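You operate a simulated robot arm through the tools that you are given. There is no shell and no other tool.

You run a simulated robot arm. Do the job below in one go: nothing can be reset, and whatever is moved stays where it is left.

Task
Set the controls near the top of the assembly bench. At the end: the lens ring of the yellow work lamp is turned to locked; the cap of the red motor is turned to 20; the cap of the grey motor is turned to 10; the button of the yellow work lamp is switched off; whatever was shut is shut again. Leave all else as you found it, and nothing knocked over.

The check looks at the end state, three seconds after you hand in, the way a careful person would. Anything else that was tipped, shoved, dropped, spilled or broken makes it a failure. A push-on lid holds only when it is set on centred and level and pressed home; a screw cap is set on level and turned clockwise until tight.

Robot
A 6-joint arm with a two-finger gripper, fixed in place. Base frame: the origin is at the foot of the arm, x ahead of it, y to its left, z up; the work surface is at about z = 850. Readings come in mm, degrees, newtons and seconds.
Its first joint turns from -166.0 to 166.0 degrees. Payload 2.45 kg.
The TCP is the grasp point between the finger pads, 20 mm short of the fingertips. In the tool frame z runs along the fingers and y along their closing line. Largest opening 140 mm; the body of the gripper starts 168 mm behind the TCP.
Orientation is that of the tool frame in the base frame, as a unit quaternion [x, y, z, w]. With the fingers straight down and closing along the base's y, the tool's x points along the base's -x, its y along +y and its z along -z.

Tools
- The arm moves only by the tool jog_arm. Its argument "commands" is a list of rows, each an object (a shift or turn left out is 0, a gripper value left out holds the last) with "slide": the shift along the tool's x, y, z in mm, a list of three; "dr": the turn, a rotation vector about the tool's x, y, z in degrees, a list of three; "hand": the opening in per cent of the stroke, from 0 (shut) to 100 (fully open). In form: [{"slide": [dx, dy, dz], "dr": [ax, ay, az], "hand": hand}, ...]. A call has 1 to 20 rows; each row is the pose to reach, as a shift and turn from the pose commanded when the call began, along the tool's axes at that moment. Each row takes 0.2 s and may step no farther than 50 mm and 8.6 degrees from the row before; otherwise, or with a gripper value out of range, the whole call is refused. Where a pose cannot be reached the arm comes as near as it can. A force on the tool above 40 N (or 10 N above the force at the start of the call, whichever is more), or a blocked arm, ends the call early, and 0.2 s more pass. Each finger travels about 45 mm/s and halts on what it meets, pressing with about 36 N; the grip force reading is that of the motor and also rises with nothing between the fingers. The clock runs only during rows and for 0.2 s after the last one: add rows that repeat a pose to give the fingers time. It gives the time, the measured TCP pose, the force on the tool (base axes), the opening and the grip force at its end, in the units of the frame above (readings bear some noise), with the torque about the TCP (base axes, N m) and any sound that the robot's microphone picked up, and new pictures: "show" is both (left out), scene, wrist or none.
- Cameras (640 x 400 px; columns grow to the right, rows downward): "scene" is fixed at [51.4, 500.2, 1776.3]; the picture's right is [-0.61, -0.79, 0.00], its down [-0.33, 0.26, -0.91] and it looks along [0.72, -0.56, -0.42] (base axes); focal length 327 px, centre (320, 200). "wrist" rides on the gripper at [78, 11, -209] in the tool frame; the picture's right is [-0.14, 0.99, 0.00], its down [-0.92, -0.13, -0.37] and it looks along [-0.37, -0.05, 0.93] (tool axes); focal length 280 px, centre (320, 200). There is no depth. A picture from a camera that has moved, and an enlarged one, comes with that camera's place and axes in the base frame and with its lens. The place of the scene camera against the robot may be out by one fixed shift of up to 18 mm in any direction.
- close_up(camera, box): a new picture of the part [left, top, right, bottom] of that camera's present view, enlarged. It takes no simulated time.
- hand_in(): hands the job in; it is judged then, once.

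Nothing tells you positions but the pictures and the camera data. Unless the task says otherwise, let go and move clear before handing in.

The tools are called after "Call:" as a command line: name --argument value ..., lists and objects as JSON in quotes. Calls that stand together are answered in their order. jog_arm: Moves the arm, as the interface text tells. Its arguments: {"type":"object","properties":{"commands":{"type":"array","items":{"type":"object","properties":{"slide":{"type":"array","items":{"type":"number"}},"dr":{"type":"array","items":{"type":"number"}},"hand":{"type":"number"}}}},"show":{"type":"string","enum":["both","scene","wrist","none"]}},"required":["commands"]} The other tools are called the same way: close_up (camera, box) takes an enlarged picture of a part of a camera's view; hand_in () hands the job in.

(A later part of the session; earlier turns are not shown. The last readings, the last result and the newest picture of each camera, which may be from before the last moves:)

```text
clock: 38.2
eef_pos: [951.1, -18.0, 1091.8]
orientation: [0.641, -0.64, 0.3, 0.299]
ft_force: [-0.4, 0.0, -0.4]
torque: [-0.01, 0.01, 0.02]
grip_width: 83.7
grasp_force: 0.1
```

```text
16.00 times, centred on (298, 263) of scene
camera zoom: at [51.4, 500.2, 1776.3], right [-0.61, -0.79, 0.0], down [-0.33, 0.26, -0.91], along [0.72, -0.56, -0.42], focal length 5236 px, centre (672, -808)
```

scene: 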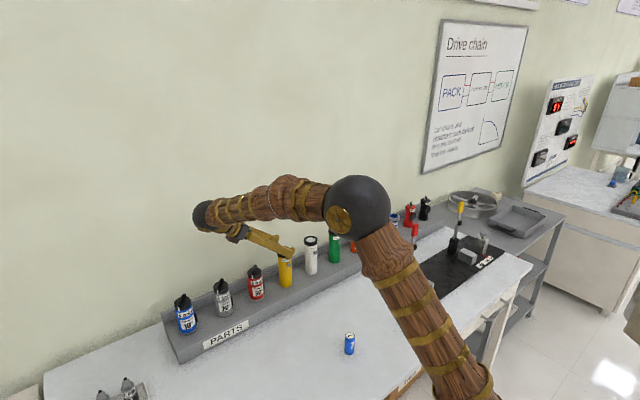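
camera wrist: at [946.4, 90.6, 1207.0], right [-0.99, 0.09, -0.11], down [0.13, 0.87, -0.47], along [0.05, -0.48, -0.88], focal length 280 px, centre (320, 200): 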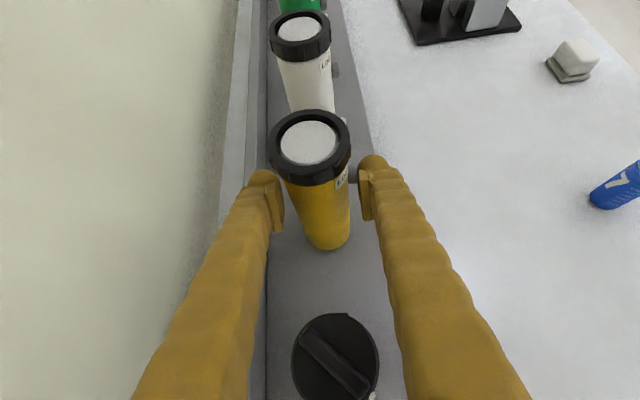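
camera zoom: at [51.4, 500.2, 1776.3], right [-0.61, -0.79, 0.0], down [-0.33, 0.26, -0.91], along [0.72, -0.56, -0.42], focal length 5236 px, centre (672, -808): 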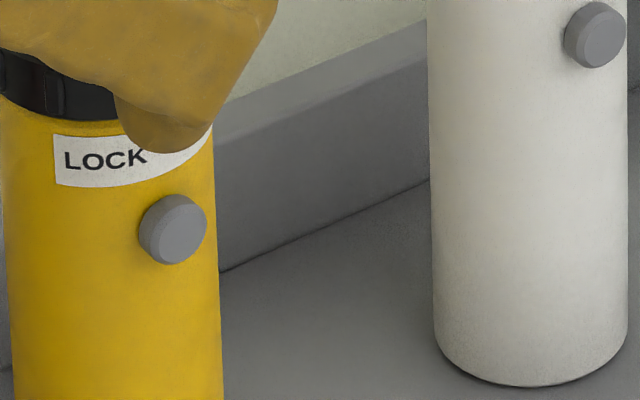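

The button looks unchanged in either position, so its state has to be counted by clicks. A fast press gave exactly one click and the slow squeeze chattered, for six so far, an even number. I'll go back down, shifted +2.5 mm in x to stay centred on the lamp.

Call:
jog_arm --commands '[{"slide": [-20, -2.5, 17], "hand": 60}, {"slide": [-40, -2.5, 34], "hand": 60}, {"slide": [-61, -2.5, 51], "hand": 60}, {"slide": [-61, -2.5, 51], "hand": 50}, {"slide": [-61, -2.5, 51], "hand": 45}, {"slide": [-61, -2.5, 51], "hand": 45}]' --show "none"

Call:
close_up --camera "wrist" --box '[230, 120, 410, 270]'

Call:
close_up --camera "wrist" --box '[280, 115, 345, 165]'

```text
clock: 39.6
eef_pos: [954.7, -18.0, 1013.0]
orientation: [0.641, -0.64, 0.3, 0.298]
ft_force: [-1.1, 1.1, 0.1]
torque: [-0.01, 0.0, 0.0]
grip_width: 63.4
grasp_force: 0.4
```

```text
2.67 times, centred on (320, 195) of wrist
camera zoom: at [944.0, 91.8, 1206.2], right [-0.99, 0.09, -0.11], down [0.13, 0.87, -0.47], along [0.05, -0.48, -0.88], focal length 748 px, centre (320, 213)
```

zoom: 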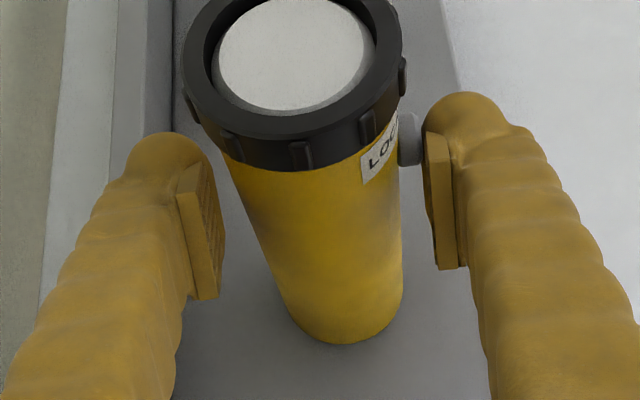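

```text
8.00 times, centred on (312, 140) of wrist
camera zoom: at [944.0, 91.8, 1206.2], right [-0.99, 0.09, -0.11], down [0.13, 0.87, -0.47], along [0.05, -0.48, -0.88], focal length 2243 px, centre (380, 680)
```

zoom: 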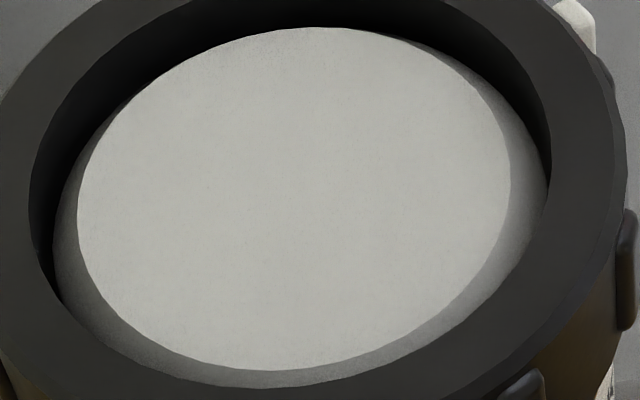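

Call:
jog_arm --commands '[{"slide": [0, 1, 0], "hand": 45}, {"slide": [0, 2, 0], "hand": 44}, {"slide": [0, 2, 0], "hand": 43}, {"slide": [0, 2, 0], "hand": 42}, {"slide": [0, 2, 0], "hand": 42}]' --show "none"

Call:
close_up --camera "wrist" --box '[230, 120, 410, 270]'

Call:
close_up --camera "wrist" --box '[280, 115, 345, 165]'

```text
clock: 40.8
eef_pos: [952.2, -17.7, 1012.1]
orientation: [0.641, -0.641, 0.299, 0.298]
ft_force: [-0.7, -0.2, -0.2]
torque: [0.02, -0.02, 0.01]
grip_width: 59.4
grasp_force: 0.7
```

```text
2.67 times, centred on (320, 195) of wrist
camera zoom: at [942.7, 91.4, 1206.7], right [-0.99, 0.09, -0.11], down [0.13, 0.87, -0.47], along [0.05, -0.48, -0.88], focal length 748 px, centre (320, 213)
```

zoom: 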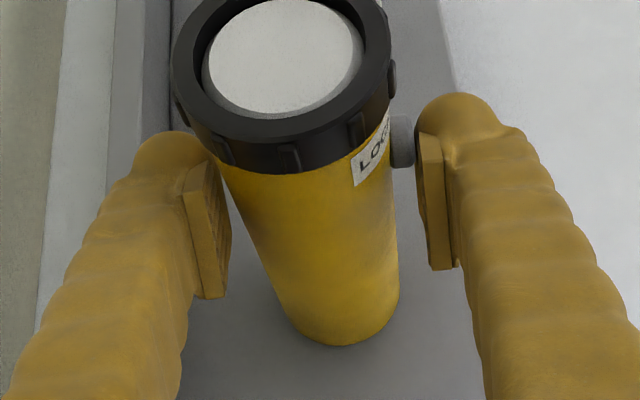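

```text
8.00 times, centred on (312, 140) of wrist
camera zoom: at [942.7, 91.4, 1206.7], right [-0.99, 0.09, -0.11], down [0.13, 0.87, -0.47], along [0.05, -0.48, -0.88], focal length 2243 px, centre (380, 680)
```

zoom: 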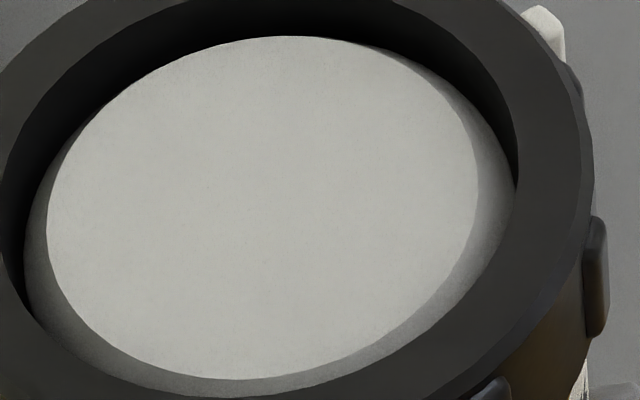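

Same starting gap as before the clean press, so now one fast press.

Call:
jog_arm --commands '[{"hand": 30}, {"hand": 30}, {"hand": 30}]' --show "none"

Call:
close_up --camera "wrist" --box '[280, 115, 345, 165]'

```text
clock: 41.6
eef_pos: [952.8, -17.5, 1012.6]
orientation: [0.641, -0.64, 0.3, 0.298]
ft_force: [1.0, -0.5, 0.6]
torque: [-0.04, -0.07, 0.05]
grip_width: 49.8
grasp_force: 35.5
heard: click
```

```text
8.00 times, centred on (312, 140) of wrist
camera zoom: at [942.7, 91.5, 1206.7], right [-0.99, 0.09, -0.11], down [0.13, 0.87, -0.47], along [0.05, -0.48, -0.88], focal length 2243 px, centre (380, 680)
```

zoom: 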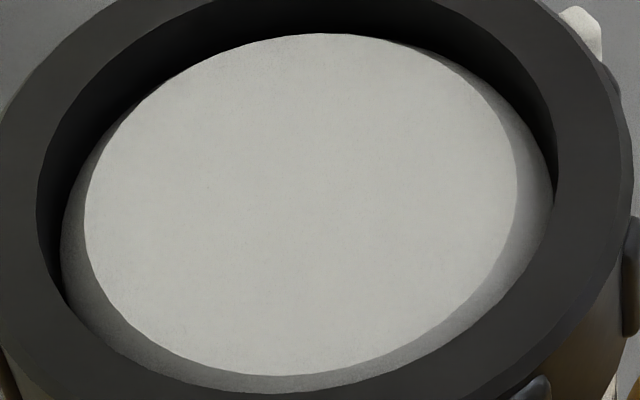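

Call:
jog_arm --commands '[{"slide": [0, -1.5, 0], "hand": 30}, {"slide": [0, -3, 0], "hand": 30}, {"slide": [0, -3, 0], "hand": 30}]' --show "none"

Call:
jog_arm --commands '[{"hand": 56}, {"hand": 60}, {"hand": 60}, {"hand": 60}, {"hand": 60}]' --show "wrist"

Call:
close_up --camera "scene" --box '[260, 235, 324, 285]'

```text
clock: 42.4
eef_pos: [957.2, -17.6, 1013.2]
orientation: [0.641, -0.641, 0.299, 0.298]
ft_force: [-0.1, 0.0, 0.8]
torque: [0.0, 0.06, -0.03]
grip_width: 49.7
grasp_force: 36.4
```

```text
clock: 43.6
eef_pos: [956.2, -17.9, 1012.1]
orientation: [-0.641, 0.641, -0.299, -0.298]
ft_force: [0.0, -0.9, 0.5]
torque: [0.02, 0.0, 0.0]
grip_width: 84.0
grasp_force: 0.2
camera wrist: at [946.1, 91.6, 1206.8], right [-0.99, 0.09, -0.11], down [0.13, 0.87, -0.47], along [0.05, -0.48, -0.88], focal length 280 px, centre (320, 200)
```

wrist: 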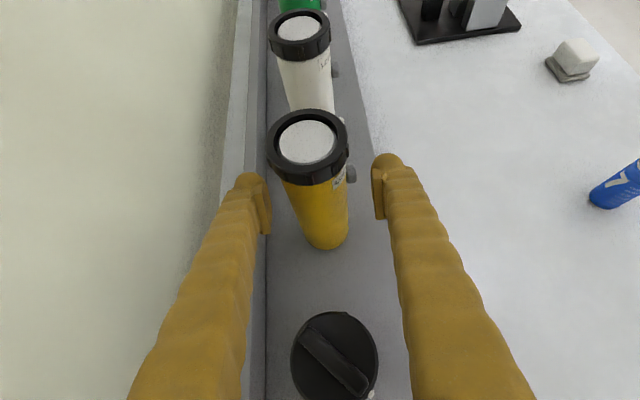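

```text
8.00 times, centred on (292, 260) of scene
camera zoom: at [51.4, 500.2, 1776.3], right [-0.61, -0.79, 0.0], down [-0.33, 0.26, -0.91], along [0.72, -0.56, -0.42], focal length 2618 px, centre (544, -280)
```

zoom: 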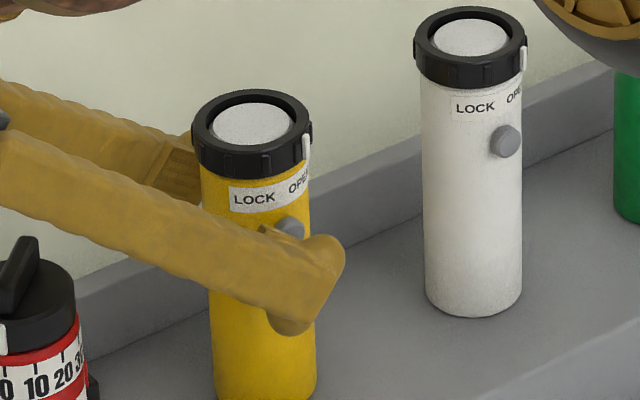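

Seven clicks now, with exactly one on the clean press and none on release, and the lamp is back at its original spot. I'll go up, check it from above, and swing the tool back to vertical for the ring.

Call:
jog_arm --commands '[{"slide": [30, 0, -25]}, {"slide": [60, 0, -50]}, {"slide": [92, 0, -77]}, {"slide": [92, 0, -77]}]' --show "none"

Call:
jog_arm --commands '[{"slide": [3, 0, -2], "dr": [0, -8, 0]}, {"slide": [6, 0, -4], "dr": [0, -16, 0]}, {"slide": [9, 0, -6], "dr": [0, -24, 0]}, {"slide": [12, 0, -8], "dr": [0, -32, 0]}, {"slide": [15, 0, -10], "dr": [0, -40, 0]}, {"slide": [15, 0, -10], "dr": [0, -48, 0]}, {"slide": [15, 0, -10], "dr": [0, -50, 0]}, {"slide": [15, 0, -10], "dr": [0, -50, 0]}]'

```text
clock: 44.6
eef_pos: [953.9, -18.7, 1132.8]
orientation: [0.641, -0.641, 0.298, 0.299]
ft_force: [-0.5, 0.7, -0.7]
torque: [0.0, 0.03, -0.01]
grip_width: 83.9
grasp_force: 0.1
```

```text
clock: 46.4
eef_pos: [955.8, -21.2, 1151.2]
orientation: [-0.707, 0.707, 0.0, 0.0]
ft_force: [0.0, -0.7, 0.3]
torque: [0.0, -0.02, -0.04]
grip_width: 84.1
grasp_force: 0.1
camera wrist: at [946.1, -99.3, 1359.2], right [-0.99, 0.14, 0.0], down [0.13, 0.92, 0.37], along [0.05, 0.37, -0.93], focal length 280 px, centre (320, 200)
```

scene: 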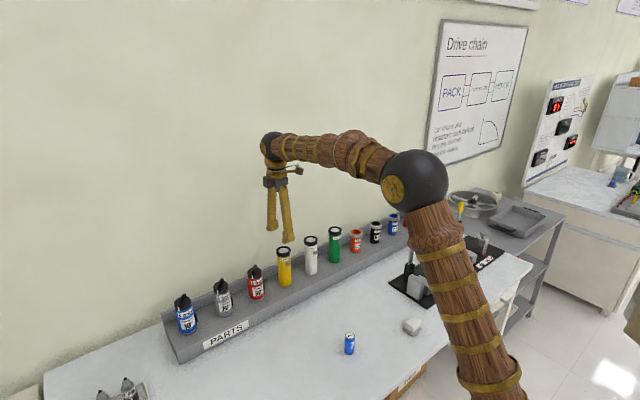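
wrist: 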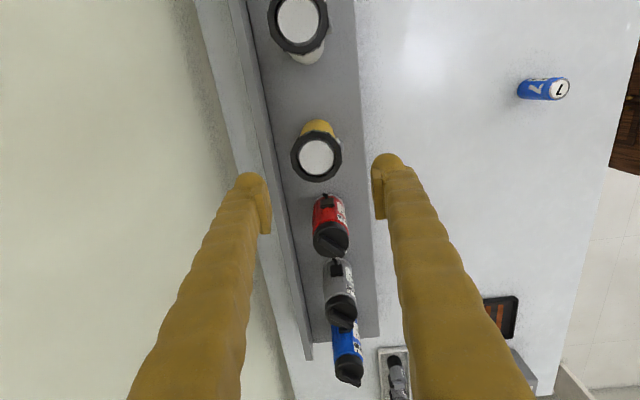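

Call:
close_up --camera "wrist" --box '[270, 100, 366, 190]'

Call:
close_up --camera "wrist" --box '[290, 180, 380, 340]'

Call:
close_up --camera "scene" --box '[270, 240, 318, 280]'

```text
4.44 times, centred on (318, 145) of wrist
camera zoom: at [946.1, -99.3, 1359.2], right [-0.99, 0.14, 0.0], down [0.13, 0.92, 0.37], along [0.05, 0.37, -0.93], focal length 1246 px, centre (329, 444)
```

zoom: 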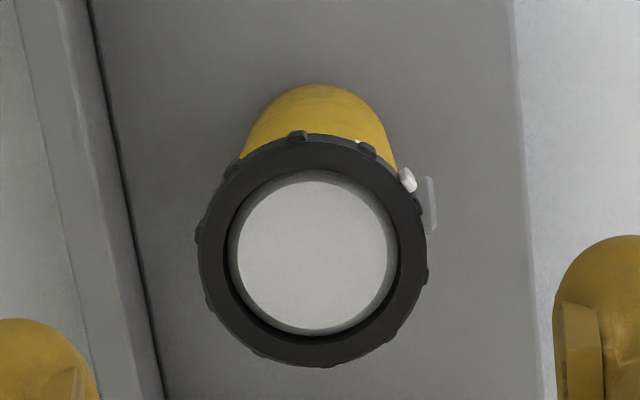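

```text
2.50 times, centred on (335, 260) of wrist
camera zoom: at [946.1, -99.3, 1359.2], right [-0.99, 0.14, 0.0], down [0.13, 0.92, 0.37], along [0.05, 0.37, -0.93], focal length 701 px, centre (282, 50)
```

zoom: 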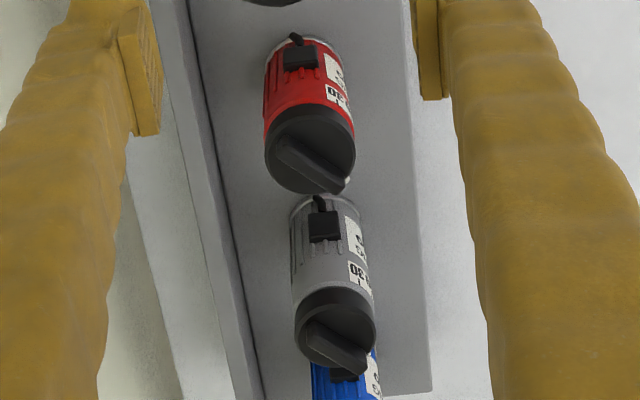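

```text
10.00 times, centred on (294, 260) of scene
camera zoom: at [51.4, 500.2, 1776.3], right [-0.61, -0.79, 0.0], down [-0.33, 0.26, -0.91], along [0.72, -0.56, -0.42], focal length 3272 px, centre (580, -400)
```

zoom: 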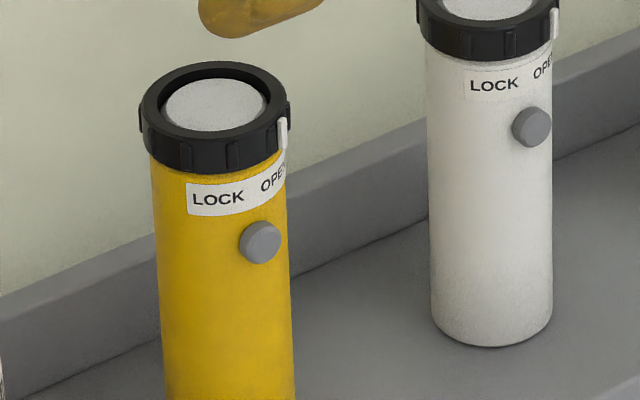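

The lamp sits at about (959, -32), upright and unrotated, with its mark still at OPEN. I'll centre the vertical gripper over the ring and come down around it, with the tips staying above the button.

Call:
jog_arm --commands '[{"slide": [5, -0.7, 10], "dr": [0, 0, 2.5]}, {"slide": [10.7, -1.5, 40], "dr": [0, 0, 2.5]}, {"slide": [10.7, -1.5, 70], "dr": [0, 0, 2.5]}, {"slide": [10.7, -1.5, 86], "dr": [0, 0, 2.5]}, {"slide": [10.7, -1.5, 86], "dr": [0, 0, 2.5]}]'

Call:
close_up --camera "wrist" --box '[220, 120, 420, 260]'

Call:
close_up --camera "scene" --box '[260, 225, 330, 285]'

```text
clock: 47.6
eef_pos: [956.9, -32.5, 1065.7]
orientation: [-0.691, 0.723, 0.0, 0.001]
ft_force: [0.7, -0.5, 0.1]
torque: [0.01, 0.02, -0.02]
grip_width: 83.9
grasp_force: 0.1
camera wrist: at [943.4, -110.5, 1274.9], right [-0.98, 0.18, 0.0], down [0.17, 0.91, 0.37], along [0.07, 0.36, -0.93], focal length 280 px, centre (320, 200)
```

scene: 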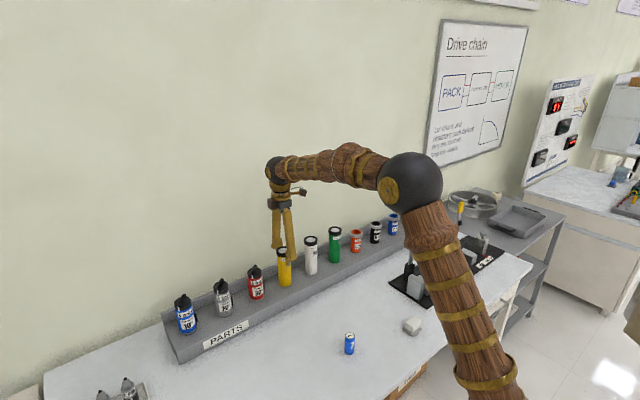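
wrist: 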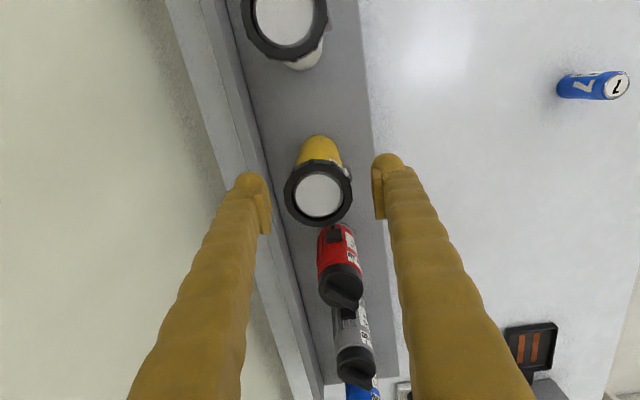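

```text
2.86 times, centred on (320, 190) of wrist
camera zoom: at [943.4, -110.5, 1274.9], right [-0.98, 0.18, 0.0], down [0.17, 0.91, 0.37], along [0.07, 0.36, -0.93], focal length 801 px, centre (320, 229)
```

zoom: 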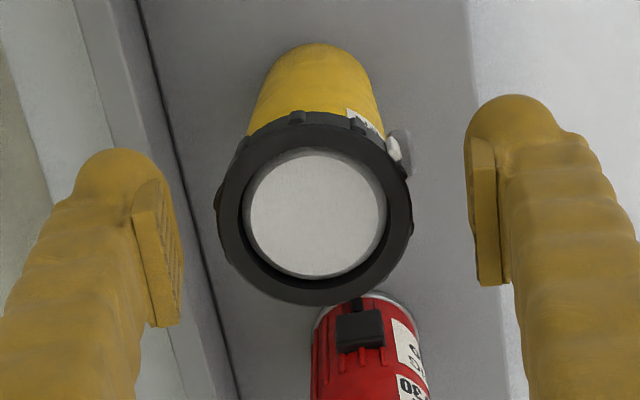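

```text
6.67 times, centred on (295, 255) of scene
camera zoom: at [51.4, 500.2, 1776.3], right [-0.61, -0.79, 0.0], down [-0.33, 0.26, -0.91], along [0.72, -0.56, -0.42], focal length 2182 px, centre (487, -167)
```

zoom: 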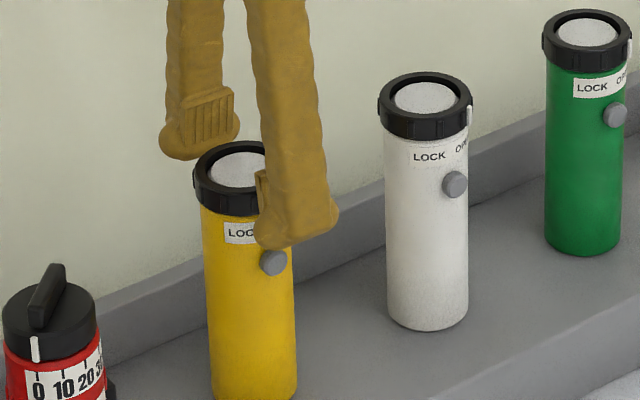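

Call:
jog_arm --commands '[{"slide": [-0.6, -1.3, 0], "hand": 52}, {"slide": [-0.6, -1.3, 0], "hand": 46}, {"slide": [-0.6, -1.3, 0], "hand": 43}, {"slide": [-0.6, -1.3, 0], "hand": 42}, {"slide": [-0.6, -1.3, 0], "hand": 42}]' --show "none"

Call:
close_up --camera "wrist" --box '[220, 120, 420, 260]'

Call:
close_up --camera "scene" --box '[260, 225, 330, 285]'

```text
clock: 48.8
eef_pos: [957.5, -31.0, 1066.2]
orientation: [-0.691, 0.722, 0.0, 0.001]
ft_force: [-0.3, 0.2, -0.3]
torque: [0.02, 0.0, 0.01]
grip_width: 58.8
grasp_force: 0.1
```

```text
2.86 times, centred on (320, 190) of wrist
camera zoom: at [944.7, -109.5, 1274.2], right [-0.98, 0.18, 0.0], down [0.17, 0.91, 0.37], along [0.07, 0.36, -0.93], focal length 801 px, centre (320, 229)
```

zoom: 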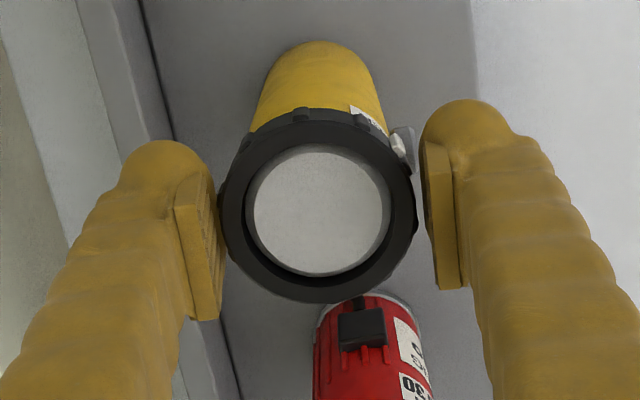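

```text
6.67 times, centred on (295, 255) of scene
camera zoom: at [51.4, 500.2, 1776.3], right [-0.61, -0.79, 0.0], down [-0.33, 0.26, -0.91], along [0.72, -0.56, -0.42], focal length 2182 px, centre (487, -167)
```

zoom: 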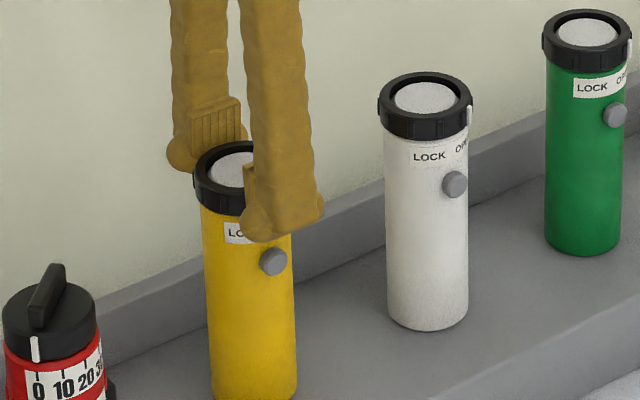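

Call:
jog_arm --commands '[{"hand": 41}, {"hand": 40}, {"hand": 39}, {"hand": 38}, {"hand": 38}]' --show "none"

Call:
close_up --camera "wrist" --box '[220, 120, 420, 260]'

```text
clock: 50.0
eef_pos: [958.0, -31.4, 1065.6]
orientation: [-0.692, 0.722, 0.001, 0.0]
ft_force: [0.5, -0.4, 0.2]
torque: [0.02, 0.01, 0.01]
grip_width: 54.1
grasp_force: 10.0
```

```text
2.86 times, centred on (320, 190) of wrist
camera zoom: at [944.7, -109.5, 1274.2], right [-0.98, 0.18, 0.0], down [0.17, 0.91, 0.37], along [0.07, 0.36, -0.93], focal length 801 px, centre (320, 229)
```

zoom: 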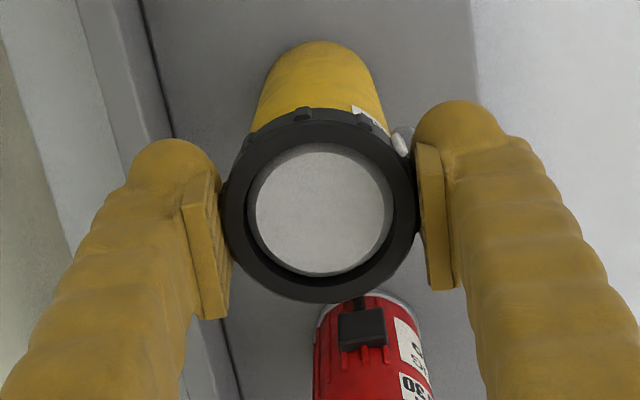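

The ring is gripped at 54 mm. I'll firm up the grip and add gentle downward pressure so the base doesn't turn.

Call:
jog_arm --commands '[{"hand": 35}, {"hand": 33}, {"slide": [0, 0, 0.5], "hand": 33}, {"slide": [0, 0, 1], "hand": 33}, {"slide": [0, 0, 1], "hand": 33}]' --show "none"

```text
clock: 51.2
eef_pos: [959.2, -31.5, 1065.3]
orientation: [-0.691, 0.723, 0.0, 0.001]
ft_force: [-2.5, -1.2, 16.6]
torque: [0.03, 0.23, -0.02]
grip_width: 53.2
grasp_force: 35.7
```

About 17 N down. Now a first 10° clockwise turn to see whether the ring moves or the whole lamp does.

Call:
jog_arm --commands '[{"dr": [0, 0, 3], "hand": 33}, {"dr": [0, 0, 6], "hand": 33}, {"dr": [0, 0, 10], "hand": 33}, {"dr": [0, 0, 10], "hand": 33}]' --show "none"

Call:
close_up --camera "scene" --box '[260, 225, 330, 285]'

Call:
close_up --camera "wrist" --box '[220, 120, 420, 260]'

```text
clock: 52.2
eef_pos: [959.8, -30.7, 1065.6]
orientation: [-0.626, 0.78, -0.001, 0.0]
ft_force: [-0.4, -4.2, 25.8]
torque: [-0.19, 0.06, -0.01]
grip_width: 53.4
grasp_force: 36.0
```

```text
6.67 times, centred on (295, 255) of scene
camera zoom: at [51.4, 500.2, 1776.3], right [-0.61, -0.79, 0.0], down [-0.33, 0.26, -0.91], along [0.72, -0.56, -0.42], focal length 2182 px, centre (487, -167)
```

zoom: 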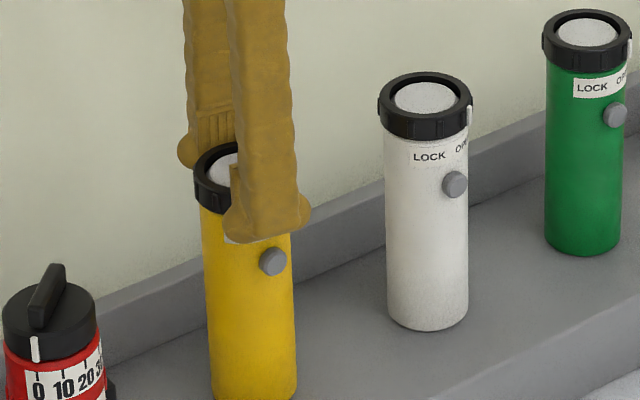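

```text
2.86 times, centred on (320, 190) of wrist
camera zoom: at [932.0, -105.3, 1273.3], right [-0.94, 0.35, 0.0], down [0.32, 0.87, 0.37], along [0.13, 0.34, -0.93], focal length 801 px, centre (320, 229)
```

zoom: 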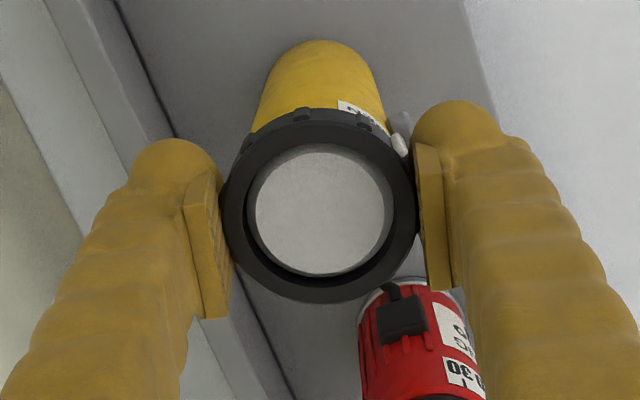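

The ring turns while the body stays put, with almost no torque. I'll ease the down force a little and turn on to about 50° total.

Call:
jog_arm --commands '[{"slide": [0, 0, -0.7], "dr": [0, 0, 4], "hand": 33}, {"slide": [0, 0, -0.7], "dr": [0, 0, 9], "hand": 33}, {"slide": [0, 0, -0.7], "dr": [0, 0, 14], "hand": 33}, {"slide": [0, 0, -0.7], "dr": [0, 0, 19], "hand": 33}, {"slide": [0, 0, -0.7], "dr": [0, 0, 24], "hand": 33}, {"slide": [0, 0, -0.7], "dr": [0, 0, 29], "hand": 33}, {"slide": [0, 0, -0.7], "dr": [0, 0, 34], "hand": 33}, {"slide": [0, 0, -0.7], "dr": [0, 0, 40], "hand": 33}, {"slide": [0, 0, -0.7], "dr": [0, 0, 40], "hand": 33}]' --show "none"

Call:
close_up --camera "scene" --box '[260, 225, 330, 285]'

Call:
close_up --camera "wrist" --box '[220, 120, 420, 260]'

```text
clock: 54.2
eef_pos: [959.8, -31.3, 1063.2]
orientation: [-0.321, 0.947, 0.0, 0.0]
ft_force: [-2.4, -1.0, 5.3]
torque: [-0.06, 0.29, -0.01]
grip_width: 53.3
grasp_force: 35.5
```

```text
6.67 times, centred on (295, 255) of scene
camera zoom: at [51.4, 500.2, 1776.3], right [-0.61, -0.79, 0.0], down [-0.33, 0.26, -0.91], along [0.72, -0.56, -0.42], focal length 2182 px, centre (487, -167)
```

zoom: 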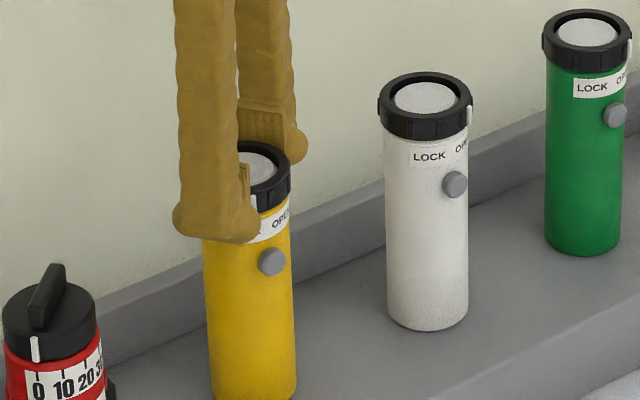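

```text
2.86 times, centred on (320, 190) of wrist
camera zoom: at [891.4, -70.0, 1273.1], right [-0.49, 0.87, 0.0], down [0.81, 0.46, 0.37], along [0.32, 0.18, -0.93], focal length 801 px, centre (320, 229)
```

zoom: 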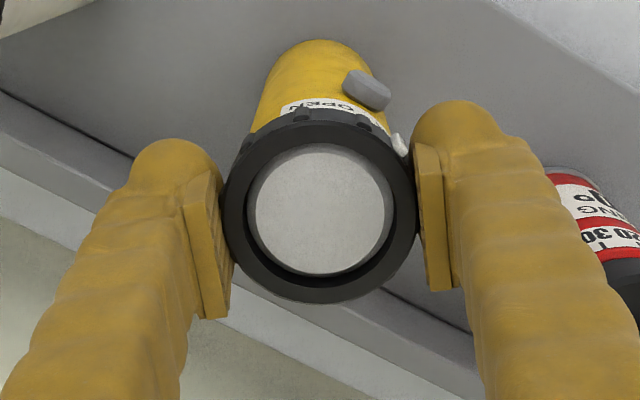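

50° done and the body hasn't moved. I'll do the last 10° in small steps, watching for a stop.

Call:
jog_arm --commands '[{"slide": [0, 0, 0.4], "dr": [0, 0, 2], "hand": 33}, {"slide": [0, 0, 0.4], "dr": [0, 0, 4], "hand": 33}, {"slide": [0, 0, 0.4], "dr": [0, 0, 6], "hand": 33}, {"slide": [0, 0, 0.4], "dr": [0, 0, 8], "hand": 33}, {"slide": [0, 0, 0.4], "dr": [0, 0, 8], "hand": 33}]' --show "none"

Call:
close_up --camera "scene" --box '[260, 225, 330, 285]'

Call:
close_up --camera "wrist" --box '[280, 120, 380, 190]'

```text
clock: 55.4
eef_pos: [958.7, -29.8, 1064.6]
orientation: [-0.255, 0.967, 0.0, 0.0]
ft_force: [1.3, 0.8, 4.2]
torque: [0.04, -0.3, 0.03]
grip_width: 53.0
grasp_force: 35.7
```

```text
6.67 times, centred on (295, 255) of scene
camera zoom: at [51.4, 500.2, 1776.3], right [-0.61, -0.79, 0.0], down [-0.33, 0.26, -0.91], along [0.72, -0.56, -0.42], focal length 2182 px, centre (487, -167)
```

zoom: 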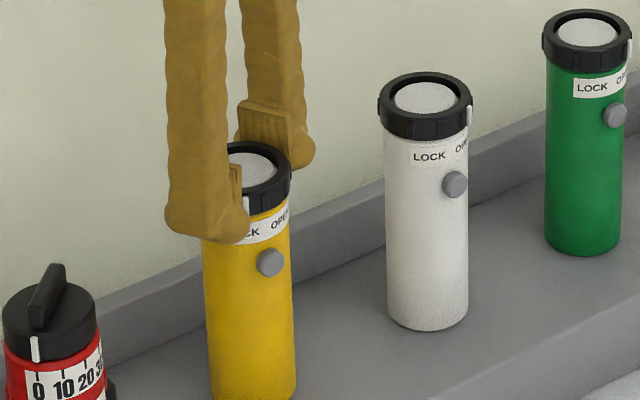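

```text
5.71 times, centred on (330, 155) of wrist
camera zoom: at [886.4, -59.7, 1273.0], right [-0.37, 0.93, 0.0], down [0.86, 0.34, 0.37], along [0.34, 0.14, -0.93], focal length 1602 px, centre (263, 457)
```

zoom: 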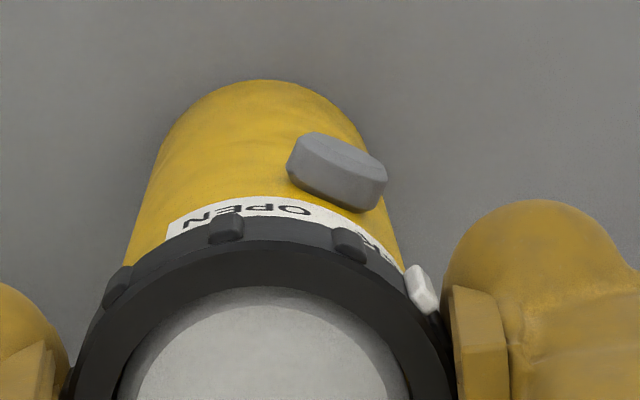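

Call:
jog_arm --commands '[{"slide": [0, 0, 0.5], "dr": [0, 0, 1], "hand": 33}, {"slide": [0, 0, 0.5], "dr": [0, 0, 2], "hand": 33}, {"slide": [0, 0, 0.5], "dr": [0, 0, 3], "hand": 33}, {"slide": [0, 0, 0.5], "dr": [0, 0, 3], "hand": 33}]' --show "none"

Call:
close_up --camera "scene" --box '[260, 225, 330, 285]'

```text
clock: 56.4
eef_pos: [959.3, -29.7, 1064.3]
orientation: [-0.229, 0.973, -0.001, 0.0]
ft_force: [-3.1, 2.4, 11.3]
torque: [0.16, 0.18, -0.01]
grip_width: 53.4
grasp_force: 36.0
```

```text
6.67 times, centred on (295, 255) of scene
camera zoom: at [51.4, 500.2, 1776.3], right [-0.61, -0.79, 0.0], down [-0.33, 0.26, -0.91], along [0.72, -0.56, -0.42], focal length 2182 px, centre (487, -167)
```

zoom: 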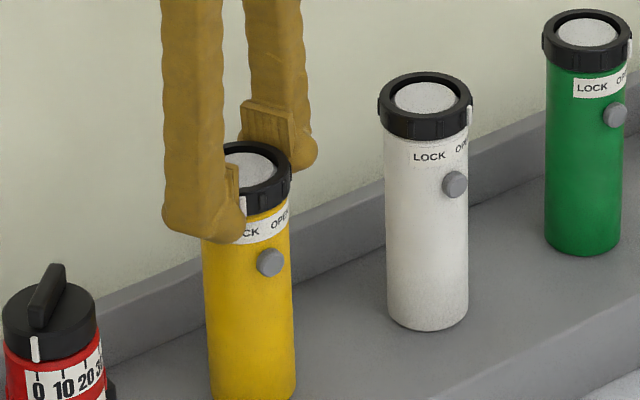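

The mark now lines up with LOCK from the scene view and the body hasn't turned. I'll release gently and rise to check.

Call:
jog_arm --commands '[{"slide": [0, 0, -0.6], "hand": 33}, {"slide": [0, 0, -0.6], "hand": 37}, {"slide": [0, 0, -0.6], "hand": 40}, {"slide": [0, 0, -0.6], "hand": 45}, {"slide": [0, 0, -0.6], "hand": 55}, {"slide": [0, 0, -0.6], "hand": 60}]' --show "none"

Call:
jog_arm --commands '[{"slide": [0, 0, -30]}, {"slide": [0, 0, -70]}, {"slide": [40, 0, -90]}, {"slide": [80, 0, -110]}, {"slide": [80, 0, -110]}]'

Call:
close_up --camera "scene" --box '[270, 240, 318, 280]'

Call:
close_up --camera "wrist" --box '[270, 180, 400, 290]'

```text
clock: 57.8
eef_pos: [959.8, -30.3, 1064.0]
orientation: [-0.229, 0.973, 0.0, 0.001]
ft_force: [1.2, -0.5, 0.4]
torque: [0.0, -0.01, -0.01]
grip_width: 84.0
grasp_force: 0.1
```

```text
clock: 59.0
eef_pos: [886.0, -66.3, 1174.2]
orientation: [-0.229, 0.973, 0.0, -0.001]
ft_force: [0.0, 0.5, -0.8]
torque: [-0.03, -0.01, 0.01]
grip_width: 84.1
grasp_force: 0.1
camera wrist: at [813.0, -92.3, 1382.3], right [-0.32, 0.95, 0.0], down [0.88, 0.3, 0.37], along [0.35, 0.12, -0.93], focal length 280 px, centre (320, 200)
```

scene: 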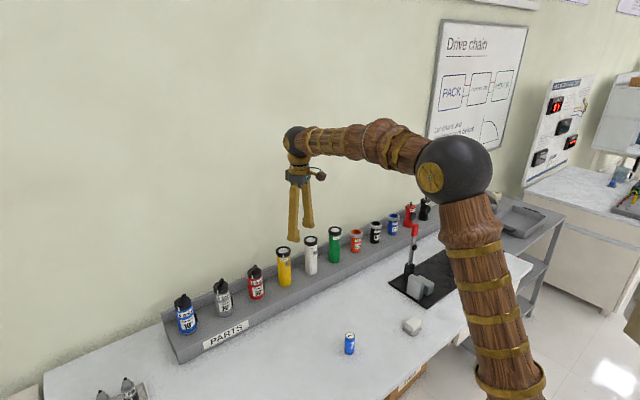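
wrist: 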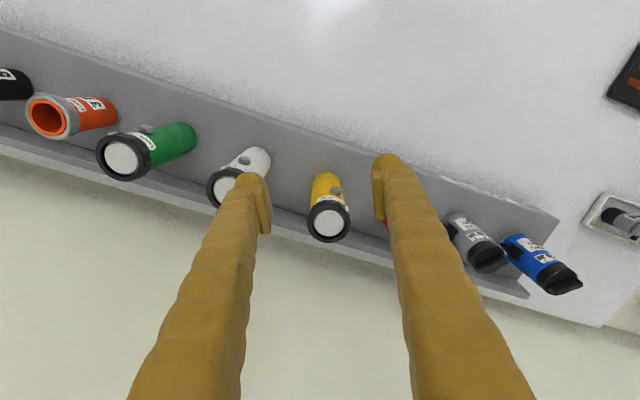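

```text
10.00 times, centred on (294, 260) of scene
camera zoom: at [51.4, 500.2, 1776.3], right [-0.61, -0.79, 0.0], down [-0.33, 0.26, -0.91], along [0.72, -0.56, -0.42], focal length 3272 px, centre (580, -400)
```

zoom: 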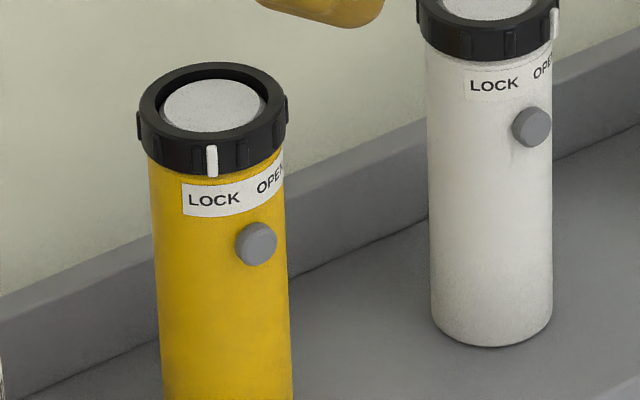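

```text
3.64 times, centred on (335, 235) of wrist
camera zoom: at [813.0, -92.3, 1382.3], right [-0.32, 0.95, 0.0], down [0.88, 0.3, 0.37], along [0.35, 0.12, -0.93], focal length 1020 px, centre (266, 73)
```

zoom: 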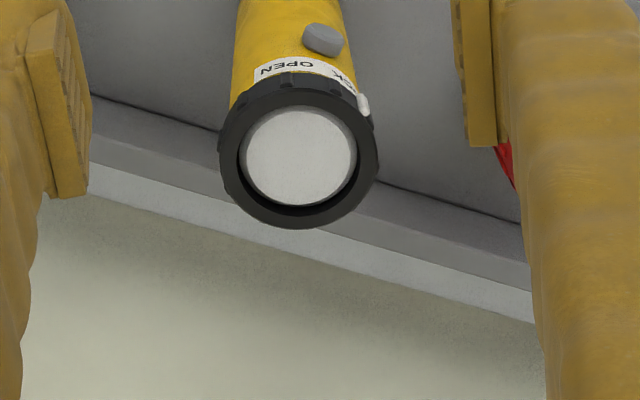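

The mark is now centred over LOCK, and the lamp stands upright within about 2–3 mm of where it was. I'll look once more at lenses and buttons side by side for any on/off cue.

Call:
jog_arm --commands '[{"slide": [20, -20, -20], "hand": 80}, {"slide": [45, -45, -30], "hand": 100}, {"slide": [70, -60, -30], "hand": 100}, {"slide": [70, -60, -30], "dr": [0, 0, 8], "hand": 100}, {"slide": [70, -60, -30], "dr": [0, 0, 16], "hand": 100}, {"slide": [70, -60, -30], "dr": [0, 0, 24], "hand": 100}, {"slide": [70, -60, -30], "dr": [0, 0, 26.5], "hand": 100}]' --show "wrist"

```text
clock: 60.6
eef_pos: [852.2, -151.6, 1204.2]
orientation: [0.0, 1.0, 0.0, 0.0]
ft_force: [-0.3, 0.7, 0.1]
torque: [-0.03, 0.02, -0.01]
grip_width: 139.9
grasp_force: 0.0
camera wrist: at [774.6, -141.2, 1411.9], right [0.14, 0.99, 0.0], down [0.92, -0.13, 0.37], along [0.37, -0.05, -0.93], focal length 280 px, centre (320, 200)
```

wrist: 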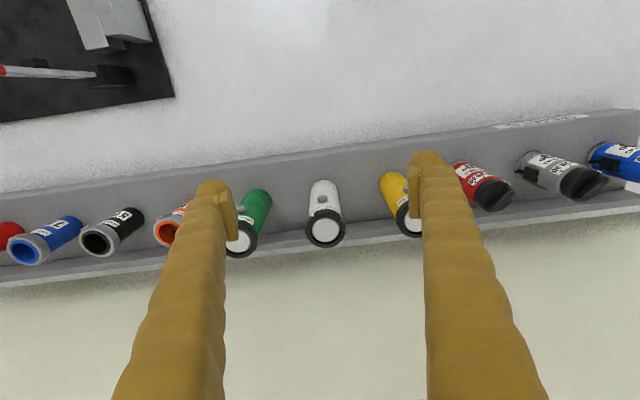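

Call:
jog_arm --commands '[{"slide": [0, 30, 0]}, {"slide": [0, 60, 0]}, {"slide": [0, 60, 0]}]' --show "wrist"

Call:
close_up --camera "wrist" --box '[240, 150, 400, 260]'

```text
clock: 61.4
eef_pos: [851.5, -90.2, 1204.3]
orientation: [0.0, 1.0, 0.0, 0.0]
ft_force: [-0.3, -0.2, -0.2]
torque: [0.04, -0.06, 0.01]
grip_width: 139.9
grasp_force: 0.1
camera wrist: at [773.9, -80.2, 1411.9], right [0.14, 0.99, 0.0], down [0.92, -0.13, 0.37], along [0.37, -0.05, -0.93], focal length 280 px, centre (320, 200)
```

wrist: 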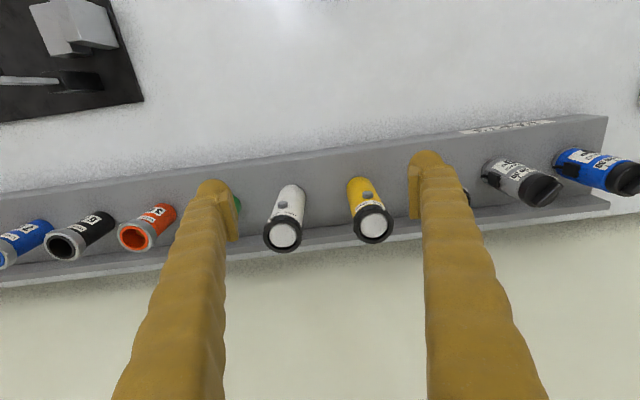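

```text
3.64 times, centred on (320, 205) of wrist
camera zoom: at [773.9, -80.2, 1411.9], right [0.14, 0.99, 0.0], down [0.92, -0.13, 0.37], along [0.37, -0.05, -0.93], focal length 1020 px, centre (320, 182)
```

zoom: 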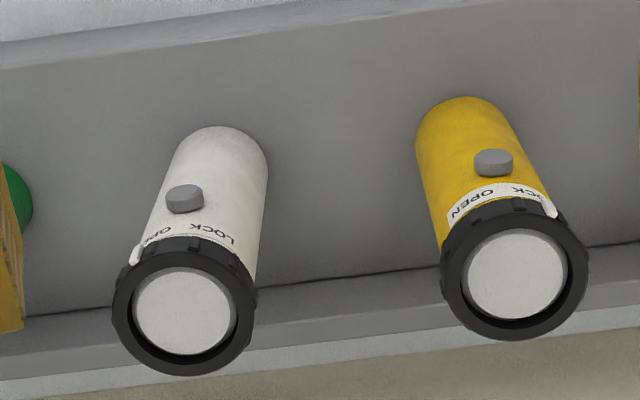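

Call:
close_up --camera "wrist" --box '[340, 165, 404, 250]'

Call:
close_up --camera "wrist" --box '[255, 175, 319, 260]'

Call:
close_up --camera "wrist" --box '[346, 180, 386, 215]'

Call:
close_up --camera "wrist" --box '[266, 188, 306, 223]'

```text
4.71 times, centred on (372, 208) of wrist
camera zoom: at [773.9, -80.2, 1411.9], right [0.14, 0.99, 0.0], down [0.92, -0.13, 0.37], along [0.37, -0.05, -0.93], focal length 1320 px, centre (75, 165)
```

zoom: 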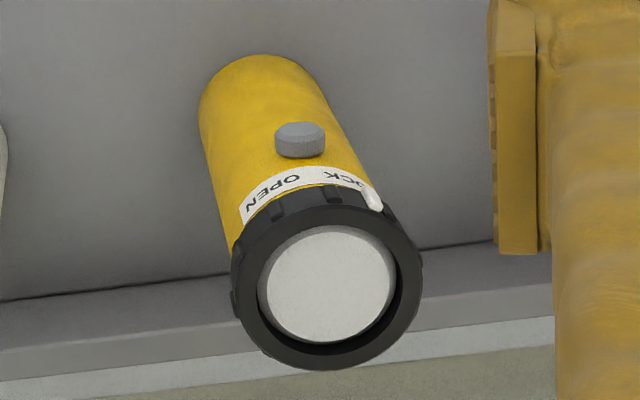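

```text
4.71 times, centred on (287, 218) of wrist
camera zoom: at [773.9, -80.2, 1411.9], right [0.14, 0.99, 0.0], down [0.92, -0.13, 0.37], along [0.37, -0.05, -0.93], focal length 1320 px, centre (475, 118)
```

zoom: 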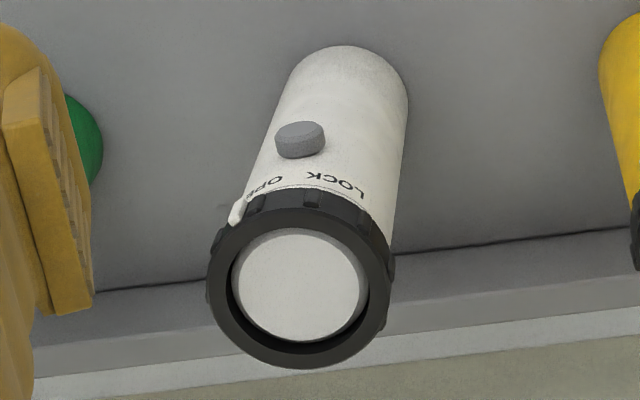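

```text
11.43 times, centred on (366, 198) of wrist
camera zoom: at [773.9, -80.2, 1411.9], right [0.14, 0.99, 0.0], down [0.92, -0.13, 0.37], along [0.37, -0.05, -0.93], focal length 3204 px, centre (-206, 229)
```

zoom: 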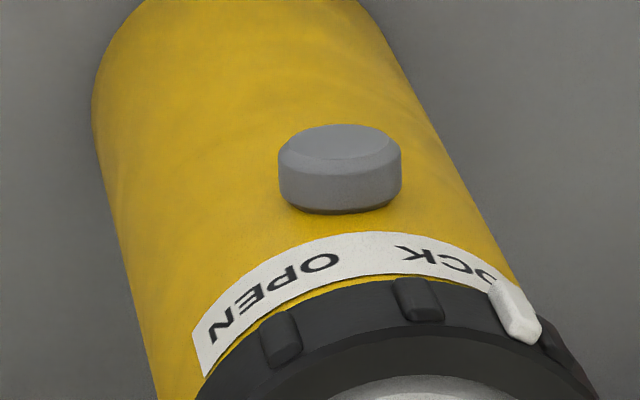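

```text
11.43 times, centred on (286, 206) of wrist
camera zoom: at [773.9, -80.2, 1411.9], right [0.14, 0.99, 0.0], down [0.92, -0.13, 0.37], along [0.37, -0.05, -0.93], focal length 3204 px, centre (709, 137)
```

zoom: 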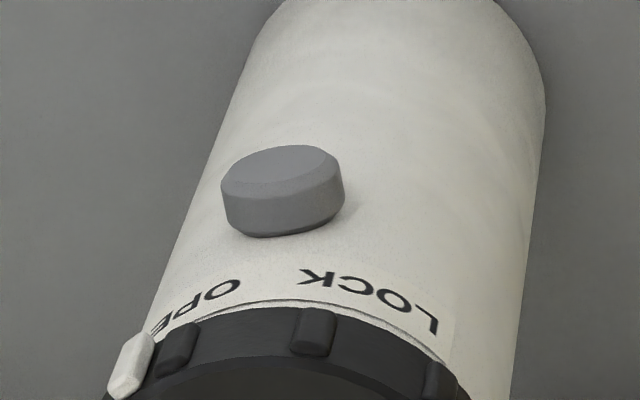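

No visual difference exists between the lamps, so I'm relying on the odd click count. Next is the red motor: its bar handle lies 45° off front at mark 0, and the marks are 30° apart, so 20 needs a 60° anticlockwise turn. I'll move over it with the fingers across the bar.

Call:
jog_arm --commands '[{"slide": [-20, 35, 0], "dr": [0, 0, 8], "hand": 60}, {"slide": [-40, 70, 0], "dr": [0, 0, 16], "hand": 50}, {"slide": [-60, 105, 5], "dr": [0, 0, 24], "hand": 40}, {"slide": [-80, 140, 10], "dr": [0, 0, 32], "hand": 40}, {"slide": [-100, 175, 18], "dr": [0, 0, 40], "hand": 40}, {"slide": [-106, 183, 24], "dr": [0, 0, 45], "hand": 40}, {"slide": [-106, 183, 24], "dr": [0, 0, 45], "hand": 40}]'

```text
clock: 63.0
eef_pos: [957.9, 92.5, 1179.4]
orientation: [0.384, 0.923, 0.0, 0.001]
ft_force: [0.9, 0.0, -0.5]
torque: [-0.05, 0.02, -0.01]
grip_width: 56.0
grasp_force: 0.1
camera wrist: at [910.6, 156.0, 1388.8], right [0.8, 0.6, 0.0], down [0.56, -0.74, 0.37], along [0.22, -0.29, -0.93], focal length 280 px, centre (320, 200)
```

scene: 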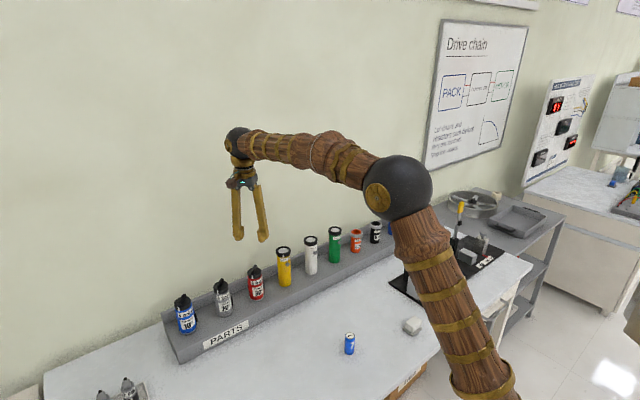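
wrist: 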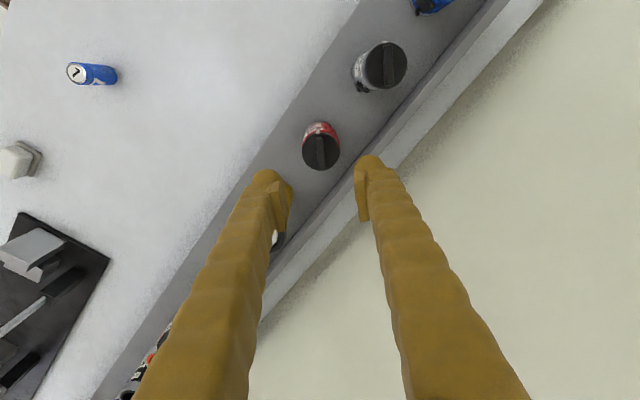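

Call:
close_up --camera "wrist" --box '[280, 105, 370, 180]'

Call:
close_up --camera "scene" --box '[235, 255, 275, 305]'

```text
5.33 times, centred on (325, 142) of wrist
camera zoom: at [910.6, 156.0, 1388.8], right [0.8, 0.6, 0.0], down [0.56, -0.74, 0.37], along [0.22, -0.29, -0.93], focal length 1495 px, centre (293, 507)
```

zoom: 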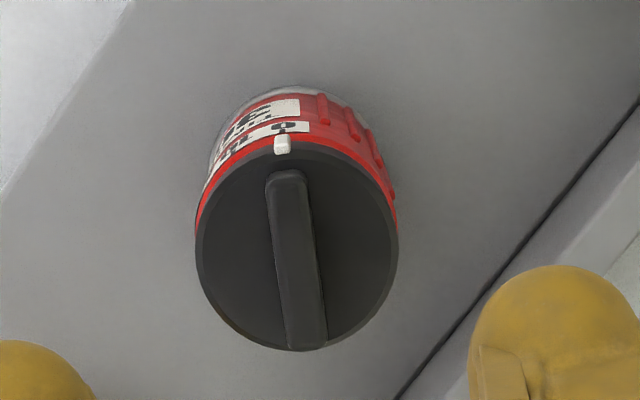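

```text
8.00 times, centred on (255, 280) of scene
camera zoom: at [51.4, 500.2, 1776.3], right [-0.61, -0.79, 0.0], down [-0.33, 0.26, -0.91], along [0.72, -0.56, -0.42], focal length 2618 px, centre (840, -440)
```

zoom: 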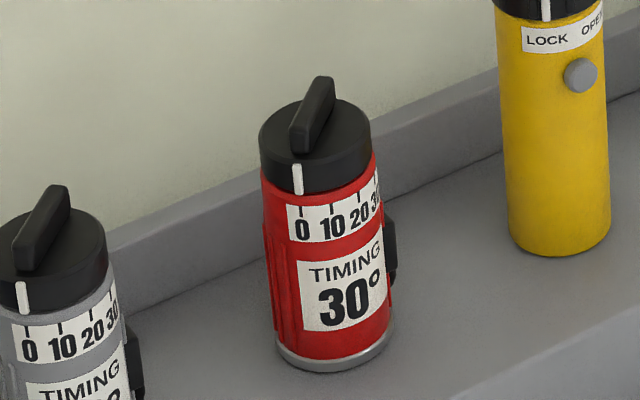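

The gripper is lined up with the red bar to within about 1.5°, centred to 1–2 mm. I estimate the cap top at z≈1028 and the bar top at ≈1043, so I'll descend most of the way and check.

Call:
jog_arm --commands '[{"slide": [0.5, 1, 40]}, {"slide": [1, 1.3, 80]}, {"slide": [1, 1.3, 110]}, {"slide": [1, 1.3, 122]}, {"slide": [1, 1.3, 122]}]' --show "wrist"

Call:
close_up --camera "wrist" --box '[260, 140, 380, 240]'

Call:
close_up --camera "scene" --box '[220, 235, 300, 305]'

```text
clock: 64.2
eef_pos: [960.1, 94.3, 1057.6]
orientation: [0.383, 0.924, 0.0, 0.0]
ft_force: [0.1, 0.2, 0.0]
torque: [-0.04, -0.03, 0.02]
grip_width: 55.9
grasp_force: 0.0
camera wrist: at [912.4, 156.5, 1265.8], right [0.8, 0.6, 0.0], down [0.56, -0.74, 0.37], along [0.22, -0.29, -0.93], focal length 280 px, centre (320, 200)
```

wrist: 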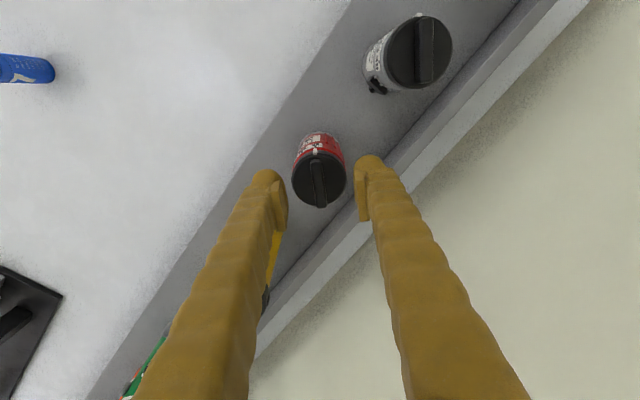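

```text
4.00 times, centred on (320, 190) of wrist
camera zoom: at [912.4, 156.5, 1265.8], right [0.8, 0.6, 0.0], down [0.56, -0.74, 0.37], along [0.22, -0.29, -0.93], focal length 1122 px, centre (320, 240)
```

zoom: 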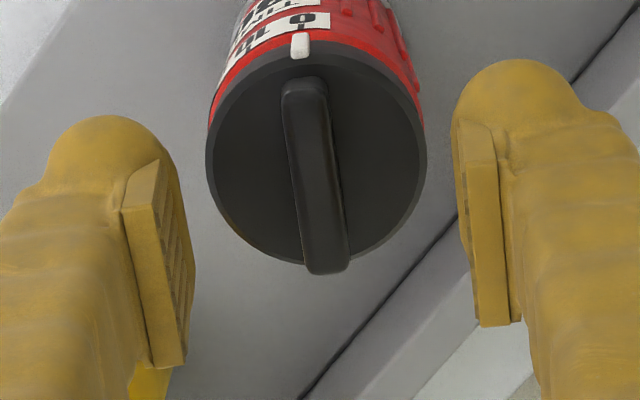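

```text
5.71 times, centred on (260, 270) of scene
camera zoom: at [51.4, 500.2, 1776.3], right [-0.61, -0.79, 0.0], down [-0.33, 0.26, -0.91], along [0.72, -0.56, -0.42], focal length 1870 px, centre (663, -200)
```

zoom: 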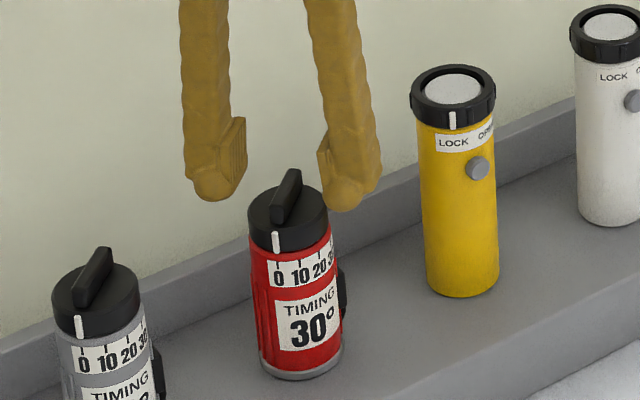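

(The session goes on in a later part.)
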